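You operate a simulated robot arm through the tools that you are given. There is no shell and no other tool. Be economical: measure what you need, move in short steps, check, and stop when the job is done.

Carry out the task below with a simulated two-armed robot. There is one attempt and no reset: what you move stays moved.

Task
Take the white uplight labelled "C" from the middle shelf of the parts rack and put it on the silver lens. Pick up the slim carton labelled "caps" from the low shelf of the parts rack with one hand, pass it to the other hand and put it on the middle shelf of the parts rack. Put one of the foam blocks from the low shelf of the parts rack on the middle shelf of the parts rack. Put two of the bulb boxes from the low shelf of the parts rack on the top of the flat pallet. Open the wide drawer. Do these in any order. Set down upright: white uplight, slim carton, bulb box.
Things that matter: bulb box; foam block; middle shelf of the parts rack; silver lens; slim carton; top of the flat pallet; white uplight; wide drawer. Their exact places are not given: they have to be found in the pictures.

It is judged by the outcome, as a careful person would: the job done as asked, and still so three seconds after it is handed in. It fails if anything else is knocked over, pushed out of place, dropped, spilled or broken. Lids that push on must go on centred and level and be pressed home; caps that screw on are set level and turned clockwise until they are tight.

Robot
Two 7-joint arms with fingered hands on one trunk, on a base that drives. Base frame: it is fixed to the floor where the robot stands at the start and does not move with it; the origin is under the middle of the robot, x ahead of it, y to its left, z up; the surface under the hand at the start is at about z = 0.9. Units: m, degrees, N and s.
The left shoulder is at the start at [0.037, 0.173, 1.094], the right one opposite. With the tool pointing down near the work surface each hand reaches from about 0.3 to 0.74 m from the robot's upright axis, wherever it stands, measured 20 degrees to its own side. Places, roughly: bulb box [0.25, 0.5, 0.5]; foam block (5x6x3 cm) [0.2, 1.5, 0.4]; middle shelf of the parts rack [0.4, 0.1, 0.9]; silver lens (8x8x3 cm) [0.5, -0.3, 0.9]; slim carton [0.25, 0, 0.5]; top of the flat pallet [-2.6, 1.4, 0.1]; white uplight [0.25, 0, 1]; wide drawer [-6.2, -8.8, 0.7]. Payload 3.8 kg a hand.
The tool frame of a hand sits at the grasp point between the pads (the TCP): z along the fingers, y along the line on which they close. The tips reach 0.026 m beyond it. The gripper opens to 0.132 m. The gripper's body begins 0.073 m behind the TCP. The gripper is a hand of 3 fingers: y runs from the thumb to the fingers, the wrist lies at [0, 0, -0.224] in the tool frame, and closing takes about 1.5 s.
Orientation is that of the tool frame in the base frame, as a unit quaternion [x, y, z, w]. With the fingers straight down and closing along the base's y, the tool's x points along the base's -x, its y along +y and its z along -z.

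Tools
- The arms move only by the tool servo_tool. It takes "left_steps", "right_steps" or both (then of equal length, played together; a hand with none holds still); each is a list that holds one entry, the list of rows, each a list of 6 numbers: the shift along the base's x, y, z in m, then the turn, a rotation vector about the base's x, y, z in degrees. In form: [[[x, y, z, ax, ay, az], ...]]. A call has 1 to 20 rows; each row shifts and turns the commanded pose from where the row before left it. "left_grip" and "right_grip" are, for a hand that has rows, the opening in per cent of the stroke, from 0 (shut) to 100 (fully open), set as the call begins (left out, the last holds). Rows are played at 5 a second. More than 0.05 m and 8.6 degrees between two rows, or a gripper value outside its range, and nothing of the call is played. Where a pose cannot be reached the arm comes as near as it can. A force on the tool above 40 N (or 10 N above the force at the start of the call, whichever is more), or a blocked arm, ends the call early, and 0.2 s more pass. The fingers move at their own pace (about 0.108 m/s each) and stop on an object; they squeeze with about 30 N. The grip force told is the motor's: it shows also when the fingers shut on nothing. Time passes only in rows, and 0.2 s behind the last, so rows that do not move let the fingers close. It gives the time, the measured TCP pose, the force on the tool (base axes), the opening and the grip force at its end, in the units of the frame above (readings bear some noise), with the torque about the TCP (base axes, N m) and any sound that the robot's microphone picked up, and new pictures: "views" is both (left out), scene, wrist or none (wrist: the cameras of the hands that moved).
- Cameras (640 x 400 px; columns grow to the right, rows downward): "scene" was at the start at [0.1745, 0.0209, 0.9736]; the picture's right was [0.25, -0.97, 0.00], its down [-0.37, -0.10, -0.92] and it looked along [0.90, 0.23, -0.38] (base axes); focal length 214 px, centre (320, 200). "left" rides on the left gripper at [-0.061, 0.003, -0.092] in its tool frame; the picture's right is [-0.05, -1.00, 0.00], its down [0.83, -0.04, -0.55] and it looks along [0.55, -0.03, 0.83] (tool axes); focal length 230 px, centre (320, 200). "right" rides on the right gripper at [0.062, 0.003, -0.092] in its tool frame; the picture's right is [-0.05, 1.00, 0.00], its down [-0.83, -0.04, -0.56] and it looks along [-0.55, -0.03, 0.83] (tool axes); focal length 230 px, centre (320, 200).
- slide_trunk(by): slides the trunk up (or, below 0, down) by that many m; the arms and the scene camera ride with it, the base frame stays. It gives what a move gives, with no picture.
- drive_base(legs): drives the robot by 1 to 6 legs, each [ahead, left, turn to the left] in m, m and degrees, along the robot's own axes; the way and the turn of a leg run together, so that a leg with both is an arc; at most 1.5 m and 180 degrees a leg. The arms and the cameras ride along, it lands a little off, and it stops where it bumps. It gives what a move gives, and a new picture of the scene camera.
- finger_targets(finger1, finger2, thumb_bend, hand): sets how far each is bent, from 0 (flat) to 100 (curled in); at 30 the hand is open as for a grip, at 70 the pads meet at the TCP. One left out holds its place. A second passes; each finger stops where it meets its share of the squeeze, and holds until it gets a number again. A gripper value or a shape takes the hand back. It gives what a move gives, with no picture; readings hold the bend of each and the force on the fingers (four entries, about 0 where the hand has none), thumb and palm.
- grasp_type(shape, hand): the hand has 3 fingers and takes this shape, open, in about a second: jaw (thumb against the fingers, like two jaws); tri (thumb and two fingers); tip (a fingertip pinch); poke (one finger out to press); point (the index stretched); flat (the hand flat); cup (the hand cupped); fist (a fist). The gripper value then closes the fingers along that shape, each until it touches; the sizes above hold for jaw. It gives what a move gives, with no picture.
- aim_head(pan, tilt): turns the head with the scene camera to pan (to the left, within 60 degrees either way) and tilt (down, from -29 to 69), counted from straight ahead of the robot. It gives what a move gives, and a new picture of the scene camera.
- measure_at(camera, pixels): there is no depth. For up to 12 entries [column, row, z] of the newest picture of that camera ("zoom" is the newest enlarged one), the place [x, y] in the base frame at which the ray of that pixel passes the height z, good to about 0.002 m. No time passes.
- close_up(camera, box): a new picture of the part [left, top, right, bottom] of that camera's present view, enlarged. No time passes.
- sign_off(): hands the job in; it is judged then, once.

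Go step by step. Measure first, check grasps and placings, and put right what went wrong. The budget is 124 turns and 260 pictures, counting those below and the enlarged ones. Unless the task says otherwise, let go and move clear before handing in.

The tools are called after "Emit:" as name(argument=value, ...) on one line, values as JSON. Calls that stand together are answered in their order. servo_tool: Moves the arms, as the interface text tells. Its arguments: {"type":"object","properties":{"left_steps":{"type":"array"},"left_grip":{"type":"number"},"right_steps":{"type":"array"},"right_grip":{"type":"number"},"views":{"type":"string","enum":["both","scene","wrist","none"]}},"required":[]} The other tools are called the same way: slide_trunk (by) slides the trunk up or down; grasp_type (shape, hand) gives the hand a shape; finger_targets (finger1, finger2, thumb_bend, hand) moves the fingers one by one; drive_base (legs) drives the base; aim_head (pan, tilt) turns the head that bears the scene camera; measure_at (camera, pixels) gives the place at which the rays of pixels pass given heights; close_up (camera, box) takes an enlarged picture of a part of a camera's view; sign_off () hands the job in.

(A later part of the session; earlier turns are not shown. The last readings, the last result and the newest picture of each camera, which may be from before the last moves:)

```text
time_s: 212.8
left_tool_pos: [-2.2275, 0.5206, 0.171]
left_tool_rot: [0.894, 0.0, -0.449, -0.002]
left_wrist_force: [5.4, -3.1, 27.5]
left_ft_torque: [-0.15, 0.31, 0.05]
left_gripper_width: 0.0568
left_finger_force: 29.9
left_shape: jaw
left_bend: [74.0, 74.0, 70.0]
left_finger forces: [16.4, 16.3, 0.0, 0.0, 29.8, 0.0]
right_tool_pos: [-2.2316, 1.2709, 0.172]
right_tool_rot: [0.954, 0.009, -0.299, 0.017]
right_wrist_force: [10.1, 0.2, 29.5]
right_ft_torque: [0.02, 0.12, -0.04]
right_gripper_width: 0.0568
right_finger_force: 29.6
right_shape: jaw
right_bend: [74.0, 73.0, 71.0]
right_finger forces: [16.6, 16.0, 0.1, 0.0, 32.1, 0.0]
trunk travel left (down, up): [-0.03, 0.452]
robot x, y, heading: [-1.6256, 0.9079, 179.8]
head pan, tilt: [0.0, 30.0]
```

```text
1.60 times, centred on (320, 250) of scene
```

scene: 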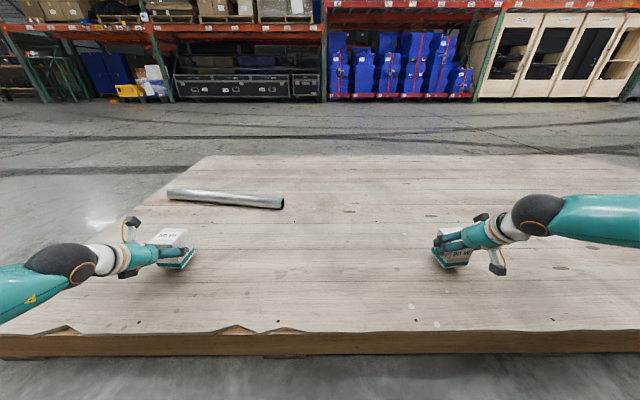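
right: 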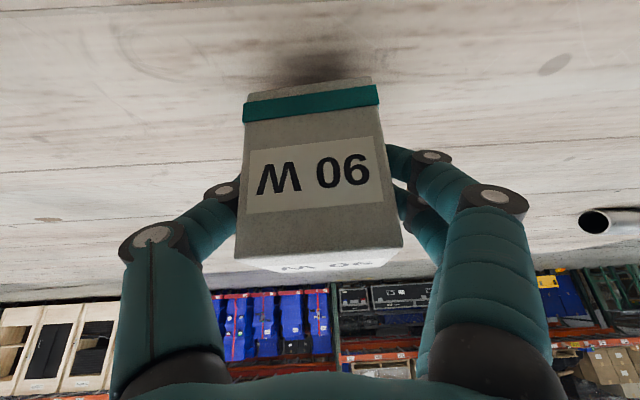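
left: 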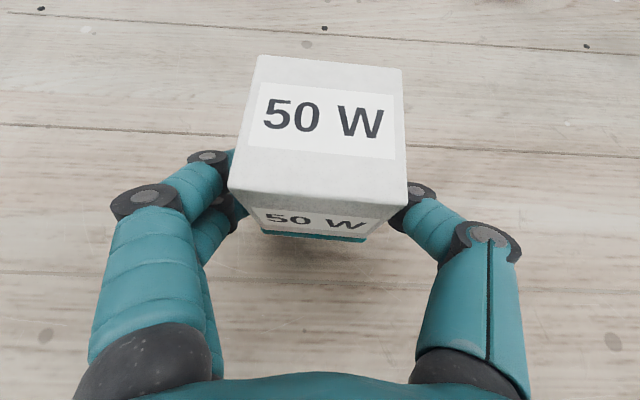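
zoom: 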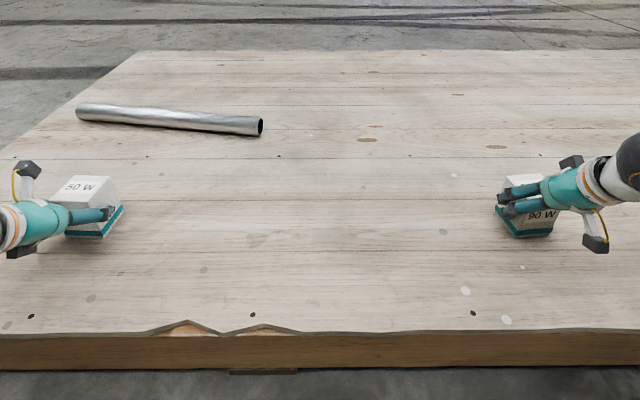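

Both are pressed on the deck. Relax upward ~5 mm of command, open, then withdraw back and up.

Emit:
servo_tool(left_steps=[[[0, 0, 0.005, 0, 0, 0], [0, 0, 0, 0, 0, 0]]], right_steps=[[[0, 0, 0.005, 0, 0, 0], [0, 0, 0, 0, 0, 0]]], views="none")

Emit:
servo_tool(left_steps=[[[0, 0, 0, 0, 0, 0], [0, 0, 0, 0, 0, 0], [0, 0, 0, 0, 0, 0], [0, 0, 0, 0, 0, 0], [0, 0, 0, 0, 0, 0], [0, 0, 0, 0, 0, 0]]], right_steps=[[[0, 0, 0, 0, 0, 0], [0, 0, 0, 0, 0, 0], [0, 0, 0, 0, 0, 0], [0, 0, 0, 0, 0, 0], [0, 0, 0, 0, 0, 0], [0, 0, 0, 0, 0, 0]]], left_grip=100, right_grip=100, views="none")

Emit:
servo_tool(left_steps=[[[0.03, 0, 0.025, 0, 0, 0], [0.03, 0, 0.025, 0, 0, 0], [0.03, 0, 0.03, 0, 0, 0], [0.02, 0, 0.04, 0, 0, 0], [0, 0, 0.04, 0, 0, 0], [0, 0, 0.04, 0, 0, 0]]], right_steps=[[[0.022, 0, 0.035, 0, 0, 0], [0.022, 0, 0.035, 0, 0, 0], [0.022, 0, 0.035, 0, 0, 0], [0.02, 0, 0.04, 0, 0, 0], [0, 0, 0.04, 0, 0, 0], [0, 0, 0.04, 0, 0, 0]]], views="scene")

```text
time_s: 213.4
left_tool_pos: [-2.225, 0.5206, 0.1705]
left_tool_rot: [0.895, 0.0, -0.445, -0.004]
left_wrist_force: [-5.1, -3.4, 11.9]
left_ft_torque: [-0.14, 0.24, -0.02]
left_gripper_width: 0.0565
left_finger_force: 30.3
left_shape: jaw
left_bend: [74.0, 73.0, 70.0]
left_finger forces: [16.0, 15.6, 0.0, 0.1, 28.9, 0.1]
right_tool_pos: [-2.2329, 1.2713, 0.1721]
right_tool_rot: [0.956, 0.008, -0.294, 0.017]
right_wrist_force: [-5.0, 1.3, 10.6]
right_ft_torque: [0.05, 0.19, 0.0]
right_gripper_width: 0.0571
right_finger_force: 29.9
right_shape: jaw
right_bend: [74.0, 73.0, 71.0]
right_finger forces: [15.4, 15.2, 0.0, 0.0, 31.8, 0.1]
trunk travel left (down, up): [-0.03, 0.452]
robot x, y, heading: [-1.625, 0.9123, 179.4]
head pan, tilt: [0.0, 30.0]
```

```text
time_s: 214.8
left_tool_pos: [-2.2257, 0.5212, 0.1707]
left_tool_rot: [0.896, 0.0, -0.443, -0.002]
left_wrist_force: [0.3, 0.3, 0.6]
left_ft_torque: [-0.07, 0.05, -0.01]
left_gripper_width: 0.1322
left_finger_force: 0.1
left_shape: jaw
left_bend: [30.0, 30.0, 30.0]
left_finger forces: [0.1, 0.0, 0.0, 0.0, 0.0, 0.0]
right_tool_pos: [-2.2324, 1.2708, 0.1726]
right_tool_rot: [0.956, 0.01, -0.293, 0.018]
right_wrist_force: [0.8, 0.5, 0.5]
right_ft_torque: [0.03, 0.01, 0.04]
right_gripper_width: 0.1318
right_finger_force: 0.0
right_shape: jaw
right_bend: [30.0, 30.0, 30.0]
right_finger forces: [0.1, 0.0, 0.1, 0.1, 0.0, 0.0]
trunk travel left (down, up): [-0.03, 0.452]
robot x, y, heading: [-1.6236, 0.9117, 179.5]
head pan, tilt: [0.0, 30.0]
```

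```text
time_s: 216.2
left_tool_pos: [-2.1135, 0.5215, 0.3714]
left_tool_rot: [0.896, 0.001, -0.443, -0.003]
left_wrist_force: [-0.6, 1.3, 0.3]
left_ft_torque: [-0.02, 0.02, -0.01]
left_gripper_width: 0.1321
left_finger_force: 0.0
left_shape: jaw
left_bend: [30.0, 30.0, 30.0]
left_finger forces: [0.1, 0.0, 0.0, 0.0, 0.1, 0.1]
right_tool_pos: [-2.1459, 1.2695, 0.3967]
right_tool_rot: [0.956, 0.008, -0.293, 0.018]
right_wrist_force: [-0.6, 0.9, -0.6]
right_ft_torque: [-0.01, 0.0, -0.01]
right_gripper_width: 0.1316
right_finger_force: 0.1
right_shape: jaw
right_bend: [30.0, 30.0, 30.0]
right_finger forces: [0.1, 0.0, 0.0, 0.1, 0.0, 0.1]
trunk travel left (down, up): [-0.03, 0.452]
robot x, y, heading: [-1.6227, 0.9087, 179.4]
head pan, tilt: [0.0, 30.0]
```

scene: 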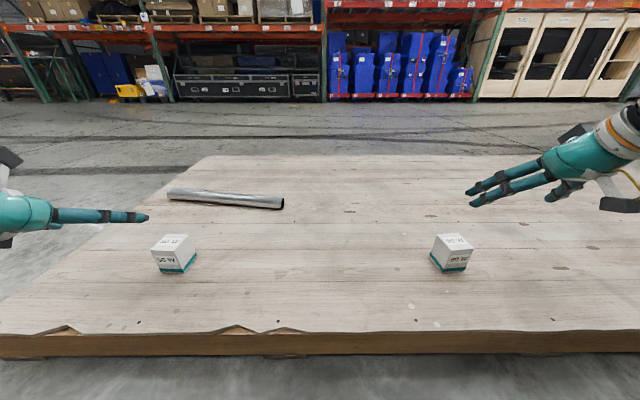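

Both boxes stand upright on the pallet. Now the drawer at about (-6.2,-8.8). Raise the trunk, turn and drive ~5 m that way, then look.

Emit:
slide_trunk(by=0.25)

Emit:
drive_base(legs=[[-0.45, 0, 0], [0, 0, 62], [1.5, 0, 0], [1.5, 0, 0], [1.5, 0, 0]])

Emit:
aim_head(pan=0, tilt=8)

```text
time_s: 218.8
left_tool_pos: [-2.1151, 0.5211, 0.6211]
left_tool_rot: [0.897, 0.001, -0.442, -0.002]
left_wrist_force: [0.9, 0.4, 0.3]
left_ft_torque: [0.03, -0.01, -0.03]
left_gripper_width: 0.1316
left_finger_force: 0.0
left_shape: jaw
left_bend: [30.0, 30.0, 30.0]
left_finger forces: [0.1, 0.0, 0.0, 0.1, 0.0, 0.0]
right_tool_pos: [-2.1454, 1.2706, 0.647]
right_tool_rot: [0.956, 0.009, -0.292, 0.018]
right_wrist_force: [-0.6, 0.4, 0.5]
right_ft_torque: [0.01, -0.02, 0.0]
right_gripper_width: 0.1321
right_finger_force: 0.0
right_shape: jaw
right_bend: [30.0, 30.0, 30.0]
right_finger forces: [0.0, 0.1, 0.0, 0.0, 0.0, 0.0]
trunk travel left (down, up): [-0.28, 0.202]
robot x, y, heading: [-1.6236, 0.9126, 180.0]
head pan, tilt: [0.0, 30.0]
```

```text
time_s: 245.3
left_tool_pos: [-3.2555, -3.6548, 0.6201]
left_tool_rot: [0.772, 0.455, -0.384, 0.224]
left_wrist_force: [-0.2, -0.6, 0.4]
left_ft_torque: [-0.01, 0.01, 0.02]
left_gripper_width: 0.1319
left_finger_force: 0.1
left_shape: jaw
left_bend: [30.0, 30.0, 30.0]
left_finger forces: [0.0, 0.0, 0.1, 0.0, 0.0, 0.1]
right_tool_pos: [-3.9257, -3.3181, 0.6461]
right_tool_rot: [0.82, 0.492, -0.244, 0.163]
right_wrist_force: [-0.9, -0.5, -0.2]
right_ft_torque: [-0.02, 0.0, -0.01]
right_gripper_width: 0.1318
right_finger_force: 0.2
right_shape: jaw
right_bend: [30.0, 30.0, 30.0]
right_finger forces: [0.1, 0.0, 0.1, 0.0, 0.1, 0.1]
trunk travel left (down, up): [-0.28, 0.202]
robot x, y, heading: [-3.3597, -3.0367, -119.4]
head pan, tilt: [0.0, 30.0]
```

scene: 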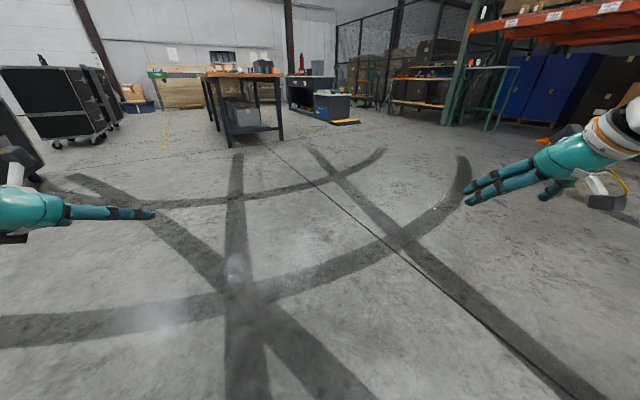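

```text
time_s: 246.2
left_tool_pos: [-3.2546, -3.6551, 0.6205]
left_tool_rot: [0.772, 0.455, -0.384, 0.223]
left_wrist_force: [0.1, 0.8, -0.3]
left_ft_torque: [0.0, 0.01, 0.0]
left_gripper_width: 0.1319
left_finger_force: 0.1
left_shape: jaw
left_bend: [30.0, 30.0, 30.0]
left_finger forces: [0.0, 0.0, 0.0, 0.0, 0.1, 0.1]
right_tool_pos: [-3.9255, -3.3181, 0.6462]
right_tool_rot: [0.82, 0.492, -0.244, 0.163]
right_wrist_force: [-0.6, 0.5, 0.2]
right_ft_torque: [0.03, 0.0, -0.01]
right_gripper_width: 0.132
right_finger_force: 0.1
right_shape: jaw
right_bend: [30.0, 30.0, 30.0]
right_finger forces: [0.0, 0.0, 0.0, 0.0, 0.0, 0.0]
trunk travel left (down, up): [-0.28, 0.202]
robot x, y, heading: [-3.357, -3.0365, -119.6]
head pan, tilt: [0.0, 8.0]
```

scene: 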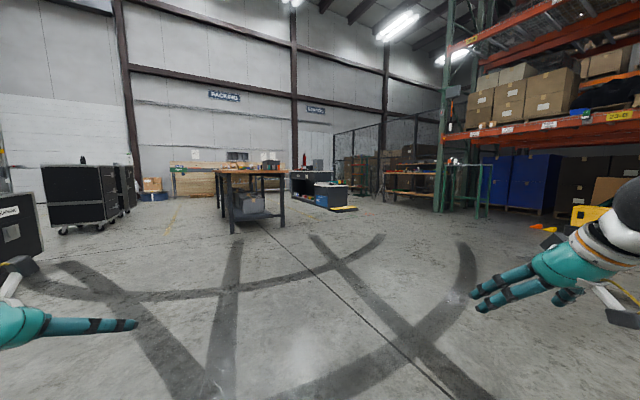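

Emit:
close_up(camera="scene", box=[200, 130, 380, 240])

Emit:
measure_at(camera="scene", pixels=[[231, 233, 0.0], [283, 226, 0.0], [325, 207, 0.0], [290, 195, 0.0], [355, 209, 0.0], [165, 197, 0.0], [105, 225, 0.0]])

```text
3.56 times, centred on (290, 185) of scene
```

zoom: 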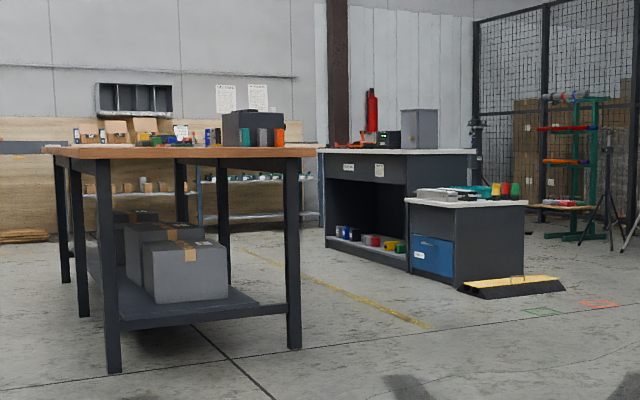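

```text
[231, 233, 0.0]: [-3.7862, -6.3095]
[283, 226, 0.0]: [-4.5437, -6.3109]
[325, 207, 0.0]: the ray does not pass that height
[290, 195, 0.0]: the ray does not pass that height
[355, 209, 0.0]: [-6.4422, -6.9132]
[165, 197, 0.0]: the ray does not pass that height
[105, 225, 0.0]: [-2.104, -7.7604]
```

The bench (white top, black front with labelled drawer panel; a blue drawer in the side unit) seems to face +x. Drive toward a spot in front of it and turn to face −x.

Emit:
drive_base(legs=[[1.5, -0.15, 0], [1.5, -0.15, 0], [0.3, -0.05, 0], [0, 0, -45]])

Emit:
aim_head(pan=30, tilt=15)

```text
refused: leg 1 is longer than a leg can be; nothing moved
```

```text
time_s: 247.2
left_tool_pos: [-3.2544, -3.6554, 0.6199]
left_tool_rot: [0.771, 0.456, -0.383, 0.224]
left_wrist_force: [-0.1, -0.4, -0.4]
left_ft_torque: [0.0, 0.01, -0.02]
left_gripper_width: 0.1319
left_finger_force: 0.0
left_shape: jaw
left_bend: [30.0, 30.0, 30.0]
left_finger forces: [0.1, 0.0, 0.0, 0.0, 0.0, 0.0]
right_tool_pos: [-3.9254, -3.3176, 0.6475]
right_tool_rot: [0.819, 0.492, -0.244, 0.164]
right_wrist_force: [0.2, -1.6, 0.1]
right_ft_torque: [-0.03, -0.01, 0.01]
right_gripper_width: 0.1319
right_finger_force: 0.1
right_shape: jaw
right_bend: [30.0, 30.0, 30.0]
right_finger forces: [0.1, 0.0, 0.0, 0.0, 0.0, 0.0]
trunk travel left (down, up): [-0.28, 0.202]
robot x, y, heading: [-3.3588, -3.0351, -119.4]
head pan, tilt: [30.0, 15.0]
```

scene: 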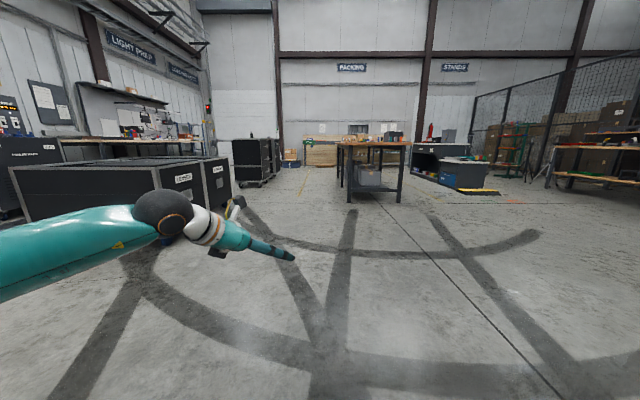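

Emit:
drive_base(legs=[[1.4, -0.15, 0], [1.4, -0.15, 0], [0.5, -0.05, 0], [0, 0, -45]])

Emit:
aim_head(pan=35, tilt=15)

```text
time_s: 265.4
left_tool_pos: [-5.6557, -6.2288, 0.6208]
left_tool_rot: [0.888, 0.124, -0.439, 0.059]
left_wrist_force: [0.1, -0.2, -0.3]
left_ft_torque: [0.02, 0.01, 0.04]
left_gripper_width: 0.1318
left_finger_force: 0.0
left_shape: jaw
left_bend: [30.0, 30.0, 30.0]
left_finger forces: [0.0, 0.1, 0.0, 0.0, 0.0, 0.0]
right_tool_pos: [-5.8885, -5.5162, 0.6471]
right_tool_rot: [0.946, 0.138, -0.288, 0.056]
right_wrist_force: [-0.2, 0.9, -0.3]
right_ft_torque: [-0.01, 0.03, -0.02]
right_gripper_width: 0.1321
right_finger_force: 0.0
right_shape: jaw
right_bend: [30.0, 30.0, 30.0]
right_finger forces: [0.1, 0.0, 0.0, 0.0, 0.0, 0.0]
trunk travel left (down, up): [-0.28, 0.202]
robot x, y, heading: [-5.2892, -5.7184, -164.7]
head pan, tilt: [30.0, 15.0]
```

scene: 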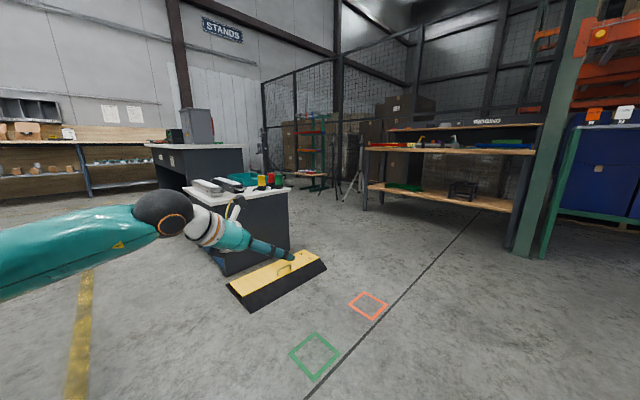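

```text
time_s: 266.0
left_tool_pos: [-5.6557, -6.2287, 0.6205]
left_tool_rot: [0.888, 0.123, -0.44, 0.058]
left_wrist_force: [0.0, -0.2, -0.1]
left_ft_torque: [0.02, 0.0, -0.03]
left_gripper_width: 0.1317
left_finger_force: 0.0
left_shape: jaw
left_bend: [30.0, 30.0, 30.0]
left_finger forces: [0.1, 0.0, 0.0, 0.0, 0.0, 0.0]
right_tool_pos: [-5.8874, -5.5154, 0.6472]
right_tool_rot: [0.946, 0.139, -0.288, 0.056]
right_wrist_force: [0.3, -0.5, 0.9]
right_ft_torque: [-0.03, 0.0, 0.0]
right_gripper_width: 0.1318
right_finger_force: 0.0
right_shape: jaw
right_bend: [30.0, 30.0, 30.0]
right_finger forces: [0.0, 0.0, 0.0, 0.1, 0.0, 0.0]
trunk travel left (down, up): [-0.28, 0.202]
robot x, y, heading: [-5.291, -5.7191, -164.7]
head pan, tilt: [35.0, 15.0]
```

scene: 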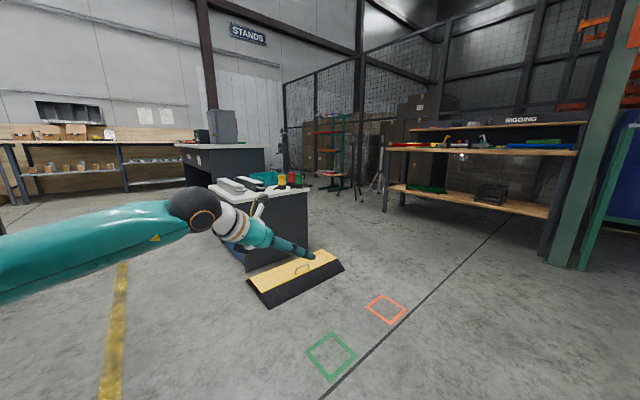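

Emit:
measure_at(camera="scene", pixels=[[247, 272, 0.0], [268, 308, 0.0], [343, 267, 0.0], [247, 283, 0.0], [221, 190, 0.7], [312, 190, 0.7], [118, 330, 0.0], [122, 270, 0.0], [195, 150, 0.9]])

Emit:
close_up(camera="scene", box=[120, 90, 340, 310])

```text
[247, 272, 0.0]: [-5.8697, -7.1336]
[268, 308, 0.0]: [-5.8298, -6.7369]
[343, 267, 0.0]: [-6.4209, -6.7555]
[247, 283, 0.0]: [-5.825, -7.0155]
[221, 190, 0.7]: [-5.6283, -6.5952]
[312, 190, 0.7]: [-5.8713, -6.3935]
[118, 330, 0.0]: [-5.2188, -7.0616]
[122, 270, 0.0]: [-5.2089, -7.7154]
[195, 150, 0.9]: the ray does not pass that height
```

```text
1.82 times, centred on (230, 200) of scene
```

zoom: 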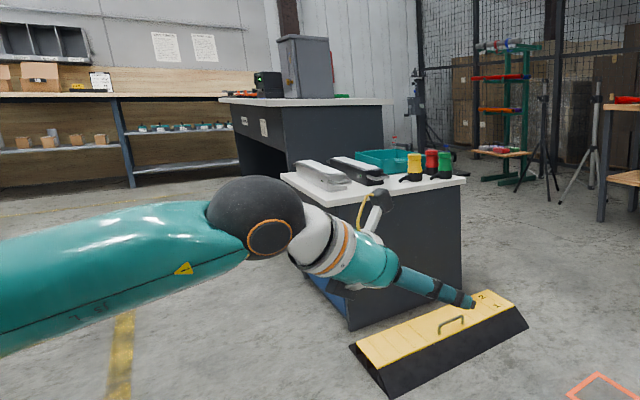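

Cabinet corner at (-5.87,-7.13). Square up to heading 180, back a little, and slide left (−y) along the bench.

Emit:
drive_base(legs=[[0, 0, -15.3], [-0.14, 0, 0], [0, 1.45, 0], [0, 1.45, 0]])

Emit:
aim_head(pan=0, tilt=20)

```text
time_s: 293.2
left_tool_pos: [-5.6333, -9.0143, 0.6207]
left_tool_rot: [0.896, 0.008, -0.444, 0.001]
left_wrist_force: [0.8, -0.1, 0.4]
left_ft_torque: [0.0, -0.01, -0.01]
left_gripper_width: 0.132
left_finger_force: 0.1
left_shape: jaw
left_bend: [30.0, 30.0, 30.0]
left_finger forces: [0.0, 0.0, 0.0, 0.0, 0.0, 0.0]
right_tool_pos: [-5.6735, -8.2645, 0.6465]
right_tool_rot: [0.956, 0.014, -0.293, 0.018]
right_wrist_force: [0.4, 0.2, -0.8]
right_ft_torque: [0.02, 0.01, -0.02]
right_gripper_width: 0.1318
right_finger_force: 0.1
right_shape: jaw
right_bend: [30.0, 30.0, 30.0]
right_finger forces: [0.0, 0.0, 0.0, 0.0, 0.0, 0.1]
trunk travel left (down, up): [-0.28, 0.202]
robot x, y, heading: [-5.1522, -8.6168, -179.8]
head pan, tilt: [35.0, 15.0]
```

scene: 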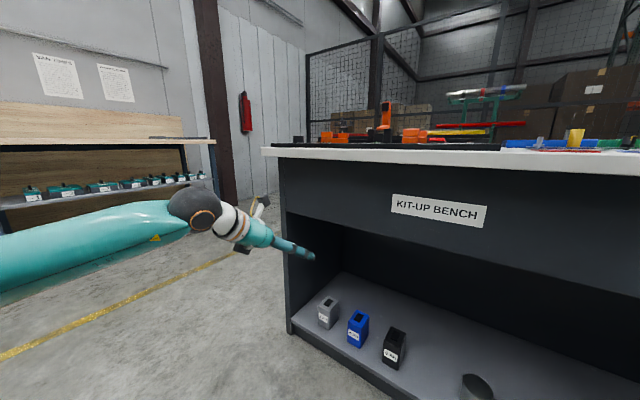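

```text
time_s: 294.2
left_tool_pos: [-5.6327, -9.0147, 0.6204]
left_tool_rot: [0.896, 0.007, -0.444, 0.001]
left_wrist_force: [0.0, 0.1, 0.3]
left_ft_torque: [-0.02, 0.0, -0.01]
left_gripper_width: 0.1318
left_finger_force: 0.0
left_shape: jaw
left_bend: [30.0, 30.0, 30.0]
left_finger forces: [0.0, 0.0, 0.0, 0.1, 0.1, 0.0]
right_tool_pos: [-5.6736, -8.2641, 0.6471]
right_tool_rot: [0.956, 0.016, -0.293, 0.019]
right_wrist_force: [-0.5, -0.3, 0.1]
right_ft_torque: [0.02, -0.01, 0.01]
right_gripper_width: 0.1319
right_finger_force: 0.2
right_shape: jaw
right_bend: [30.0, 30.0, 30.0]
right_finger forces: [0.0, 0.0, 0.0, 0.0, 0.1, 0.0]
trunk travel left (down, up): [-0.28, 0.202]
robot x, y, heading: [-5.147, -8.6188, -179.5]
head pan, tilt: [0.0, 20.0]
```

scene: 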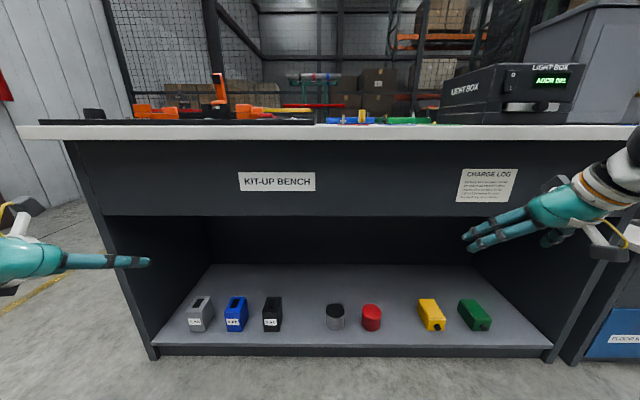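

Zoom on the bench front to identify the wide drawer and its pull.

Emit:
close_up(camera="scene", box=[60, 120, 380, 230])

Emit:
close_up(camera="scene", box=[320, 50, 640, 230])

Emit:
measure_at(camera="scene", pixels=[[150, 360, 0.0], [550, 348, 0.0], [320, 355, 0.0], [320, 138, 0.86], [320, 138, 0.9], [320, 214, 0.62], [320, 214, 0.66]])

```text
2.00 times, centred on (220, 175) of scene
```

zoom: 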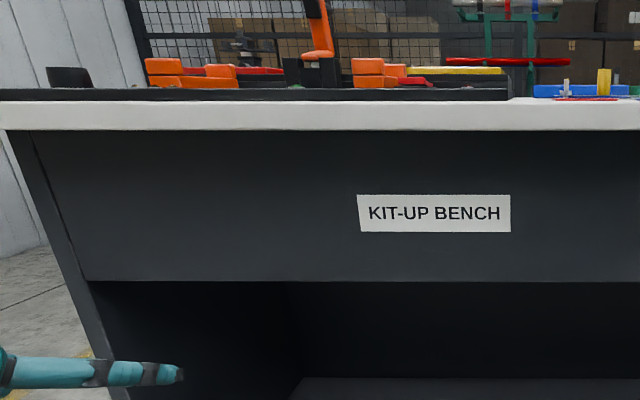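

```text
2.00 times, centred on (480, 140) of scene
```

zoom: 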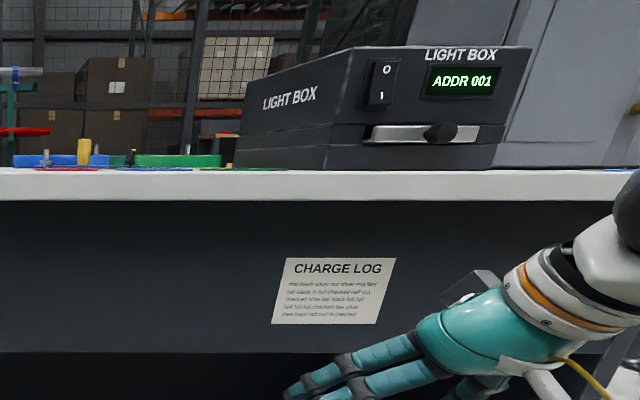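

```text
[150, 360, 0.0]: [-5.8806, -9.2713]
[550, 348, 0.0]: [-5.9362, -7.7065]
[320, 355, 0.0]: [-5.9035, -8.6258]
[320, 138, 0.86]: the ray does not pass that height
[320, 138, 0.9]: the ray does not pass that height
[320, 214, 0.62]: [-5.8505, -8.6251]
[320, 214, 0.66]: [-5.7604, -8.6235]
```

Emit:
servo_tool(right_steps=[[[0.04, 0.03, 0, 0, 0, 0], [0.04, 0.03, 0, 0, 0, 0], [0.04, 0.03, 0, 0, 0, 0], [0.03, 0.03, 0, 0, 0, 0]]], views="scene")

Emit:
close_up(camera="scene", box=[300, 130, 640, 260])

Emit:
close_up(camera="scene", box=[60, 190, 220, 260])

```text
time_s: 295.2
left_tool_pos: [-5.6337, -9.015, 0.6201]
left_tool_rot: [0.896, 0.007, -0.444, 0.001]
left_wrist_force: [0.4, 1.0, -0.2]
left_ft_torque: [0.0, 0.0, 0.0]
left_gripper_width: 0.132
left_finger_force: 0.1
left_shape: jaw
left_bend: [30.0, 30.0, 30.0]
left_finger forces: [0.0, 0.0, 0.1, 0.0, 0.0, 0.0]
right_tool_pos: [-5.5235, -8.1462, 0.6475]
right_tool_rot: [0.956, 0.015, -0.293, 0.02]
right_wrist_force: [0.9, 0.7, 0.7]
right_ft_torque: [0.01, 0.0, -0.01]
right_gripper_width: 0.1322
right_finger_force: 0.1
right_shape: jaw
right_bend: [30.0, 30.0, 30.0]
right_finger forces: [0.1, 0.0, 0.1, 0.1, 0.1, 0.0]
trunk travel left (down, up): [-0.28, 0.202]
robot x, y, heading: [-5.1474, -8.6168, -179.6]
head pan, tilt: [0.0, 20.0]
```

scene: 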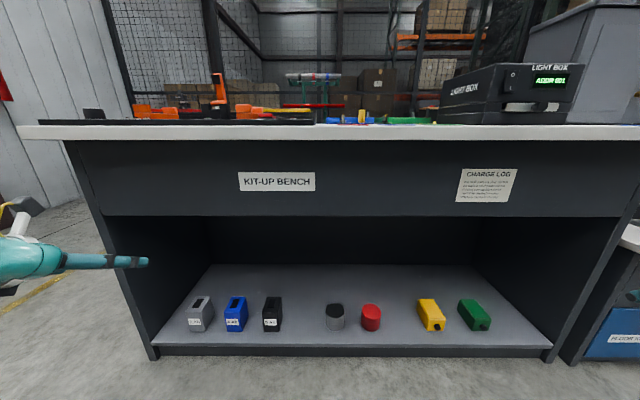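

```text
1.88 times, centred on (470, 195) of scene
```

zoom: 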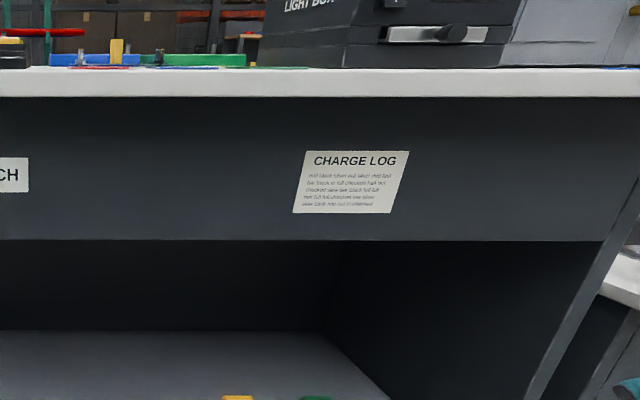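

```text
4.00 times, centred on (140, 225) of scene
```

zoom: 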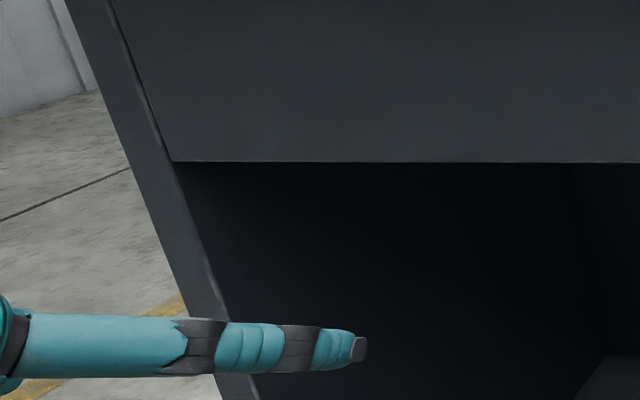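

The front apron has no drawer seam or pull; the drawer is likely on the bench's far side. Drive round the −y end (about 2 m free) and look.

Emit:
drive_base(legs=[[0, 1.45, 0], [0, 0.2, 0], [1.45, 0, 0], [0.45, 0, 0]])

Emit:
aim_head(pan=-58, tilt=18)

```text
time_s: 309.7
left_tool_pos: [-5.5864, -10.6451, 0.6047]
left_tool_rot: [0.903, 0.029, -0.428, 0.005]
left_wrist_force: [0.6, -1.5, -0.2]
left_ft_torque: [0.07, 0.07, -0.11]
left_gripper_width: 0.1319
left_finger_force: 0.1
left_shape: jaw
left_bend: [30.0, 30.0, 30.0]
left_finger forces: [0.0, 0.0, 0.0, 0.0, 0.0, 0.1]
right_tool_pos: [-5.5108, -9.771, 0.6491]
right_tool_rot: [0.955, 0.027, -0.295, 0.023]
right_wrist_force: [-0.2, -0.7, 0.4]
right_ft_torque: [0.04, 0.0, -0.04]
right_gripper_width: 0.1318
right_finger_force: 0.1
right_shape: jaw
right_bend: [30.0, 30.0, 30.0]
right_finger forces: [0.0, 0.0, 0.0, 0.1, 0.0, 0.1]
trunk travel left (down, up): [-0.28, 0.202]
robot x, y, heading: [-5.1239, -10.232, -178.5]
head pan, tilt: [0.0, 20.0]
stopped in leg 2: the robot was blocked; the commanded pose is now the measured one
```

scene: 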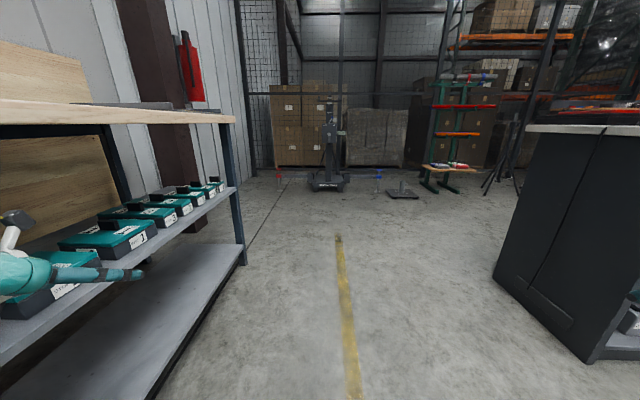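

```text
time_s: 310.9
left_tool_pos: [-5.5929, -10.6399, 0.6092]
left_tool_rot: [0.902, 0.024, -0.432, 0.004]
left_wrist_force: [0.1, -0.1, -1.2]
left_ft_torque: [0.02, -0.01, 0.02]
left_gripper_width: 0.1317
left_finger_force: 0.1
left_shape: jaw
left_bend: [30.0, 30.0, 30.0]
left_finger forces: [0.0, 0.0, 0.1, 0.1, 0.0, 0.0]
right_tool_pos: [-5.5107, -9.7651, 0.6469]
right_tool_rot: [0.955, 0.024, -0.294, 0.024]
right_wrist_force: [0.0, 0.6, 0.1]
right_ft_torque: [-0.05, -0.01, -0.04]
right_gripper_width: 0.1324
right_finger_force: 0.1
right_shape: jaw
right_bend: [30.0, 30.0, 30.0]
right_finger forces: [0.0, 0.0, 0.1, 0.0, 0.1, 0.0]
trunk travel left (down, up): [-0.28, 0.202]
robot x, y, heading: [-5.1325, -10.2328, -178.8]
head pan, tilt: [-58.0, 18.0]
```

scene: 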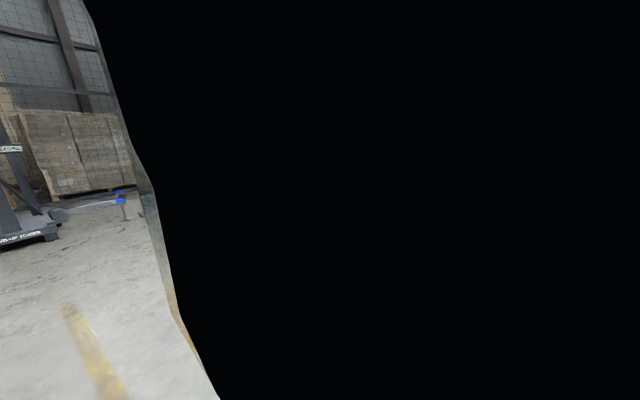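

I bumped the packing bench with the left arm. Move back right, pull both hands in, and pass through the middle of the aisle.

Emit:
drive_base(legs=[[0, -0.35, 0]])

Emit:
servo_tool(left_steps=[[[0.01, 0.035, 0, 0, 0, 0], [0.01, 0.035, 0, 0, 0, 0], [0, 0.035, 0, 0, 0, 0], [0, 0.035, 0, 0, 0, 0], [0, 0.035, 0, 0, 0, 0], [0, 0.035, 0, 0, 0, 0]]], right_steps=[[[0, -0.045, 0, 0, 0, 0], [0, -0.045, 0, 0, 0, 0], [0, -0.045, 0, 0, 0, 0], [0, -0.045, 0, 0, 0, 0], [0, -0.045, 0, 0, 0, 0], [0, -0.045, 0, 0, 0, 0]]], views="none")

Emit:
aim_head(pan=30, tilt=20)

```text
time_s: 314.6
left_tool_pos: [-5.6036, -10.2919, 0.6075]
left_tool_rot: [0.902, 0.023, -0.431, 0.004]
left_wrist_force: [-0.8, -0.2, 0.3]
left_ft_torque: [-0.01, 0.02, 0.03]
left_gripper_width: 0.132
left_finger_force: 0.1
left_shape: jaw
left_bend: [30.0, 30.0, 30.0]
left_finger forces: [0.1, 0.0, 0.0, 0.0, 0.0, 0.0]
right_tool_pos: [-5.5176, -9.418, 0.6473]
right_tool_rot: [0.956, 0.022, -0.293, 0.021]
right_wrist_force: [-1.0, -0.6, -0.1]
right_ft_torque: [-0.03, -0.03, 0.02]
right_gripper_width: 0.132
right_finger_force: 0.1
right_shape: jaw
right_bend: [30.0, 30.0, 30.0]
right_finger forces: [0.1, 0.0, 0.0, 0.0, 0.1, 0.0]
trunk travel left (down, up): [-0.28, 0.202]
robot x, y, heading: [-5.1344, -9.8876, -178.7]
head pan, tilt: [-58.0, 18.0]
```

scene: 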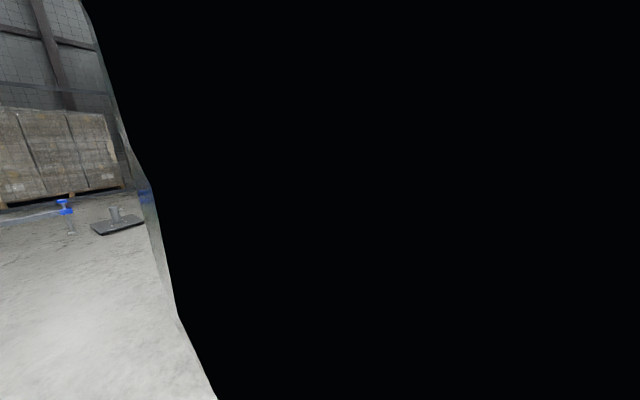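

```text
time_s: 315.7
left_tool_pos: [-5.5984, -10.2214, 0.6376]
left_tool_rot: [0.876, -0.045, -0.475, 0.068]
left_wrist_force: [0.2, 0.1, 0.0]
left_ft_torque: [0.03, 0.02, 0.03]
left_gripper_width: 0.1319
left_finger_force: 0.1
left_shape: jaw
left_bend: [30.0, 30.0, 30.0]
left_finger forces: [0.0, 0.0, 0.0, 0.0, 0.1, 0.1]
left hand out of reach, approached as far as the arm can: row 3, 4, 5
right_tool_pos: [-5.5266, -9.5541, 0.639]
right_tool_rot: [0.951, 0.095, -0.291, -0.052]
right_wrist_force: [0.2, 0.5, 0.4]
right_ft_torque: [0.0, 0.02, 0.0]
right_gripper_width: 0.132
right_finger_force: 0.0
right_shape: jaw
right_bend: [30.0, 30.0, 30.0]
right_finger forces: [0.0, 0.0, 0.1, 0.0, 0.1, 0.1]
right hand out of reach, approached as far as the arm can: row 4, 5
trunk travel left (down, up): [-0.28, 0.202]
robot x, y, heading: [-5.1361, -9.8905, -178.5]
head pan, tilt: [-58.0, 18.0]
stopped in row 5 (left hand): the arm was blocked; the commanded pose is now the measured one
```

```text
time_s: 317.3
left_tool_pos: [-5.5996, -10.2207, 0.6367]
left_tool_rot: [0.876, -0.044, -0.476, 0.068]
left_wrist_force: [-0.2, -0.3, -0.4]
left_ft_torque: [-0.02, -0.03, 0.01]
left_gripper_width: 0.1323
left_finger_force: 0.0
left_shape: jaw
left_bend: [30.0, 30.0, 30.0]
left_finger forces: [0.0, 0.0, 0.0, 0.1, 0.0, 0.0]
right_tool_pos: [-5.5275, -9.5534, 0.6395]
right_tool_rot: [0.951, 0.095, -0.291, -0.051]
right_wrist_force: [-0.1, -0.6, 0.2]
right_ft_torque: [0.02, 0.0, 0.02]
right_gripper_width: 0.1322
right_finger_force: 0.1
right_shape: jaw
right_bend: [30.0, 30.0, 30.0]
right_finger forces: [0.0, 0.0, 0.1, 0.0, 0.0, 0.1]
trunk travel left (down, up): [-0.28, 0.202]
robot x, y, heading: [-5.1329, -9.8869, -178.7]
head pan, tilt: [30.0, 20.0]
```

scene: 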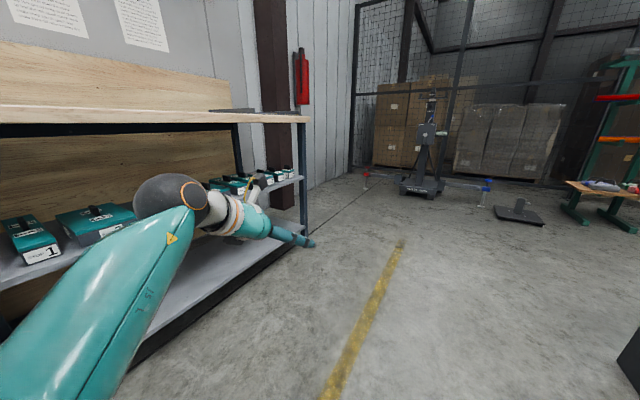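

Aisle is clear. Drive through to behind the bench, turn right to face +y and look at its back side.

Emit:
drive_base(legs=[[1.4, 0, 0], [0.85, 0, 0], [0, 0, -135]])

Emit:
aim_head(pan=0, tilt=18)

```text
time_s: 329.5
left_tool_pos: [-7.8864, -10.2141, 0.6317]
left_tool_rot: [0.877, -0.092, -0.469, 0.051]
left_wrist_force: [11.0, -11.1, 7.0]
left_ft_torque: [-0.29, 0.35, 0.98]
left_gripper_width: 0.132
left_finger_force: 0.1
left_shape: jaw
left_bend: [18.0, 22.0, 30.0]
left_finger forces: [10.5, 4.2, 0.1, 0.1, 0.0, 0.0]
right_tool_pos: [-7.7311, -9.5461, 0.6393]
right_tool_rot: [0.955, 0.03, -0.286, -0.072]
right_wrist_force: [0.3, -0.8, -0.4]
right_ft_torque: [-0.02, 0.0, 0.01]
right_gripper_width: 0.1318
right_finger_force: 0.2
right_shape: jaw
right_bend: [30.0, 30.0, 30.0]
right_finger forces: [0.1, 0.0, 0.0, 0.0, 0.0, 0.0]
trunk travel left (down, up): [-0.28, 0.202]
robot x, y, heading: [-7.3881, -9.9253, 173.2]
head pan, tilt: [30.0, 20.0]
stopped in leg 3: the force on the tool passed its limit at 49 N (the readings are from after the stop); the commanded pose is now the measured one
```

scene: 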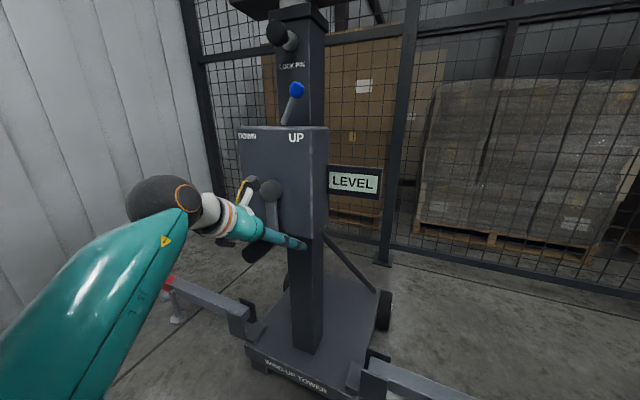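

```text
time_s: 330.4
left_tool_pos: [-7.8875, -10.2104, 0.6309]
left_tool_rot: [0.877, -0.094, -0.469, 0.046]
left_wrist_force: [12.6, -14.5, 6.3]
left_ft_torque: [-0.23, 0.4, 1.29]
left_gripper_width: 0.1322
left_finger_force: 0.1
left_shape: jaw
left_bend: [15.0, 20.0, 30.0]
left_finger forces: [13.3, 5.8, 0.0, 0.1, 0.1, 0.0]
right_tool_pos: [-7.7304, -9.5452, 0.6398]
right_tool_rot: [0.955, 0.03, -0.287, -0.071]
right_wrist_force: [0.1, -0.2, 0.0]
right_ft_torque: [0.03, 0.01, 0.04]
right_gripper_width: 0.132
right_finger_force: 0.0
right_shape: jaw
right_bend: [30.0, 30.0, 30.0]
right_finger forces: [0.1, 0.1, 0.0, 0.1, 0.1, 0.0]
trunk travel left (down, up): [-0.28, 0.202]
robot x, y, heading: [-7.388, -9.9312, 173.2]
head pan, tilt: [0.0, 18.0]
```

scene: 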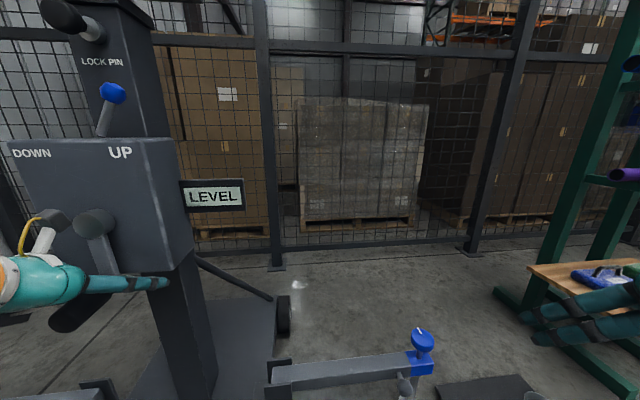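

Left fingers lightly touched the wind-up tower; back straight off it, then turn right away from it.

Emit:
drive_base(legs=[[-0.35, 0, 0], [0, 0, -80]])

Emit:
aim_head(pan=-25, tilt=18)

```text
time_s: 336.2
left_tool_pos: [-7.3979, -9.523, 0.6308]
left_tool_rot: [-0.61, 0.637, 0.388, 0.267]
left_wrist_force: [0.2, -0.6, -0.6]
left_ft_torque: [-0.02, -0.01, 0.02]
left_gripper_width: 0.1322
left_finger_force: 0.1
left_shape: jaw
left_bend: [30.0, 30.0, 30.0]
left_finger forces: [0.0, 0.0, 0.1, 0.1, 0.1, 0.0]
right_tool_pos: [-6.7157, -9.5685, 0.6391]
right_tool_rot: [0.75, -0.593, -0.173, -0.238]
right_wrist_force: [-0.2, 0.1, 0.2]
right_ft_torque: [-0.05, 0.04, -0.05]
right_gripper_width: 0.1317
right_finger_force: 0.0
right_shape: jaw
right_bend: [30.0, 30.0, 30.0]
right_finger forces: [0.0, 0.0, 0.1, 0.0, 0.0, 0.0]
trunk travel left (down, up): [-0.28, 0.202]
robot x, y, heading: [-7.0347, -9.9666, 93.1]
head pan, tilt: [0.0, 18.0]
```

scene: 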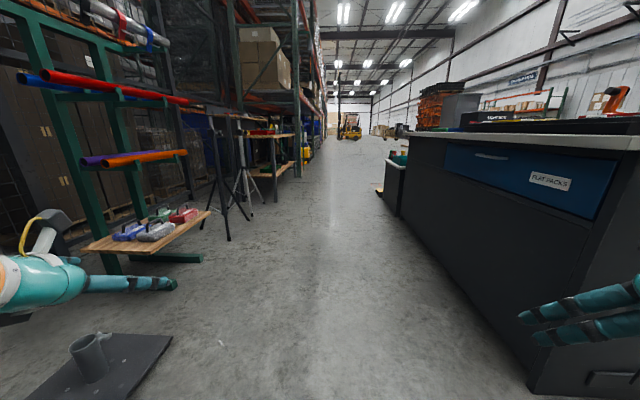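

```text
time_s: 337.1
left_tool_pos: [-7.3975, -9.5234, 0.6308]
left_tool_rot: [-0.609, 0.638, 0.388, 0.267]
left_wrist_force: [-0.1, 0.7, -0.8]
left_ft_torque: [-0.03, -0.01, 0.01]
left_gripper_width: 0.1321
left_finger_force: 0.2
left_shape: jaw
left_bend: [30.0, 30.0, 30.0]
left_finger forces: [0.1, 0.1, 0.0, 0.0, 0.0, 0.1]
right_tool_pos: [-6.7171, -9.5674, 0.6407]
right_tool_rot: [0.749, -0.594, -0.173, -0.239]
right_wrist_force: [-0.1, -1.2, -0.8]
right_ft_torque: [-0.04, 0.0, 0.03]
right_gripper_width: 0.132
right_finger_force: 0.0
right_shape: jaw
right_bend: [30.0, 30.0, 30.0]
right_finger forces: [0.1, 0.0, 0.0, 0.0, 0.1, 0.0]
trunk travel left (down, up): [-0.28, 0.202]
robot x, y, heading: [-7.0369, -9.966, 93.0]
head pan, tilt: [-25.0, 18.0]
```

scene: 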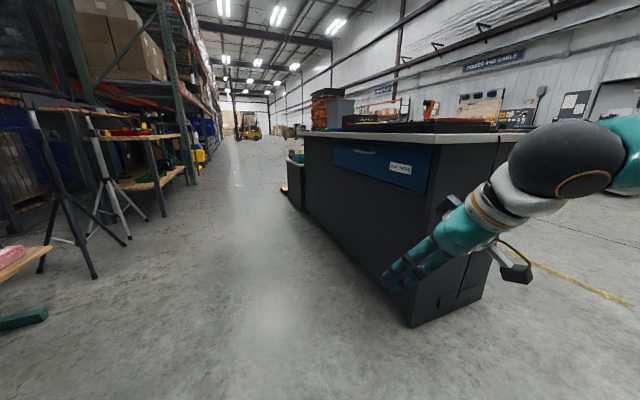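

Found it: the blue "FLAT PACKS" drawer on the back side, with a bar handle at (363,152). Measure the plane and handle.

Emit:
measure_at(camera="scene", pixels=[[410, 326, 0.0], [330, 232, 0.0], [305, 206, 0.0], [355, 151, 0.8], [375, 153, 0.8], [355, 151, 0.78], [375, 153, 0.78], [365, 152, 0.75], [333, 145, 0.82], [425, 190, 0.65], [400, 168, 0.72]])

Emit:
close_up(camera="scene", box=[310, 120, 450, 210])

```text
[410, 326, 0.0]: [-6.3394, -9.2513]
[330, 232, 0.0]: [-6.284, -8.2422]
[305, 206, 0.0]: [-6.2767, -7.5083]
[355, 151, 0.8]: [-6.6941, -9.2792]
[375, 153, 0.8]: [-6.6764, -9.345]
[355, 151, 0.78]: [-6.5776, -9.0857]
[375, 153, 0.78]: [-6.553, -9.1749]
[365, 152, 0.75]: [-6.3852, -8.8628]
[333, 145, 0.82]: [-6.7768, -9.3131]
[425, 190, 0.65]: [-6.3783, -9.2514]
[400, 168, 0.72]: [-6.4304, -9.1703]
```

```text
4.44 times, centred on (380, 165) of scene
```

zoom: 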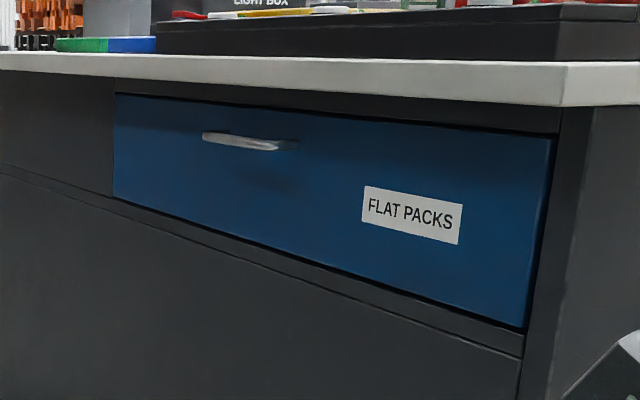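

The handle bar is at about x −6.36, y −8.73…−8.90, z 0.745. Drive along the bench's back, turn to face it, and lower the trunk.

Emit:
drive_base(legs=[[1.4, 0, 0], [0, 0, -93]])

Emit:
slide_trunk(by=-0.2)

Emit:
servo_tool(right_steps=[[[0, 0, 0, 0, -8, 0], [0, 0, 0, 0, -8, 0], [0, 0, 0.01, 0, -8, 0], [0, 0, 0.02, 0, -8, 0], [0, 0, 0.03, 0, -8, 0], [0, 0, 0.03, 0, -8, 0], [0, 0, 0.03, 0, -8, 0]]], views="none")

```text
time_s: 347.9
left_tool_pos: [-6.6461, -8.2342, 0.6305]
left_tool_rot: [0.037, 0.882, 0.076, 0.464]
left_wrist_force: [0.3, -0.2, -1.0]
left_ft_torque: [0.0, 0.01, -0.03]
left_gripper_width: 0.1319
left_finger_force: 0.1
left_shape: jaw
left_bend: [30.0, 30.0, 30.0]
left_finger forces: [0.0, 0.1, 0.0, 0.0, 0.0, 0.0]
right_tool_pos: [-6.7192, -8.9134, 0.6405]
right_tool_rot: [-0.09, 0.951, -0.053, 0.29]
right_wrist_force: [-0.5, -0.2, -0.2]
right_ft_torque: [0.01, 0.01, -0.01]
right_gripper_width: 0.1321
right_finger_force: 0.1
right_shape: jaw
right_bend: [30.0, 30.0, 30.0]
right_finger forces: [0.1, 0.1, 0.0, 0.0, 0.0, 0.0]
trunk travel left (down, up): [-0.28, 0.202]
robot x, y, heading: [-7.1085, -8.5777, 0.7]
head pan, tilt: [-25.0, 18.0]
```

scene: 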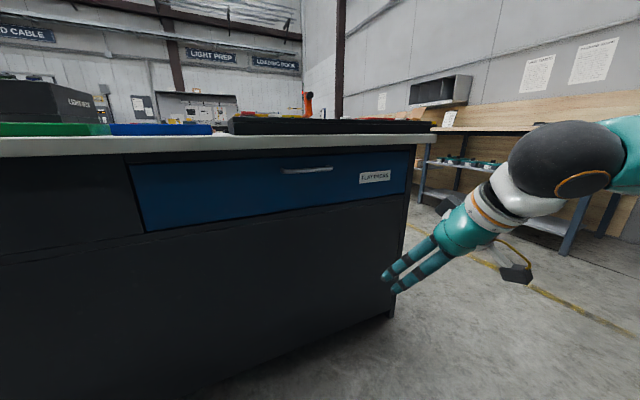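

```text
time_s: 350.1
left_tool_pos: [-6.6452, -8.2353, 0.4307]
left_tool_rot: [0.038, 0.881, 0.075, 0.465]
left_wrist_force: [-0.4, 0.2, -0.8]
left_ft_torque: [-0.02, 0.0, 0.0]
left_gripper_width: 0.1322
left_finger_force: 0.1
left_shape: jaw
left_bend: [30.0, 30.0, 30.0]
left_finger forces: [0.0, 0.0, 0.0, 0.0, 0.1, 0.0]
right_tool_pos: [-6.7405, -8.9135, 0.3748]
right_tool_rot: [-0.095, 0.975, -0.044, 0.194]
right_wrist_force: [0.6, 1.1, 0.0]
right_ft_torque: [0.01, -0.02, -0.03]
right_gripper_width: 0.1318
right_finger_force: 0.1
right_shape: jaw
right_bend: [30.0, 30.0, 30.0]
right_finger forces: [0.1, 0.0, 0.0, 0.0, 0.0, 0.0]
trunk travel left (down, up): [-0.08, 0.402]
robot x, y, heading: [-7.1095, -8.5742, 0.4]
head pan, tilt: [-25.0, 18.0]
```

```text
time_s: 351.7
left_tool_pos: [-6.6467, -8.2341, 0.43]
left_tool_rot: [0.038, 0.882, 0.076, 0.464]
left_wrist_force: [0.0, -0.1, 0.0]
left_ft_torque: [-0.01, -0.02, -0.02]
left_gripper_width: 0.1319
left_finger_force: 0.0
left_shape: jaw
left_bend: [30.0, 30.0, 30.0]
left_finger forces: [0.0, 0.1, 0.1, 0.1, 0.1, 0.0]
right_tool_pos: [-6.7388, -8.9149, 0.4921]
right_tool_rot: [-0.064, 0.769, -0.084, 0.63]
right_wrist_force: [-0.1, 0.5, 0.0]
right_ft_torque: [0.01, -0.03, 0.02]
right_gripper_width: 0.1322
right_finger_force: 0.1
right_shape: jaw
right_bend: [30.0, 30.0, 30.0]
right_finger forces: [0.0, 0.0, 0.1, 0.1, 0.0, 0.0]
right hand out of reach, approached as far as the arm can: row 1
trunk travel left (down, up): [-0.08, 0.402]
robot x, y, heading: [-7.1066, -8.5773, 0.9]
head pan, tilt: [-25.0, 18.0]
```

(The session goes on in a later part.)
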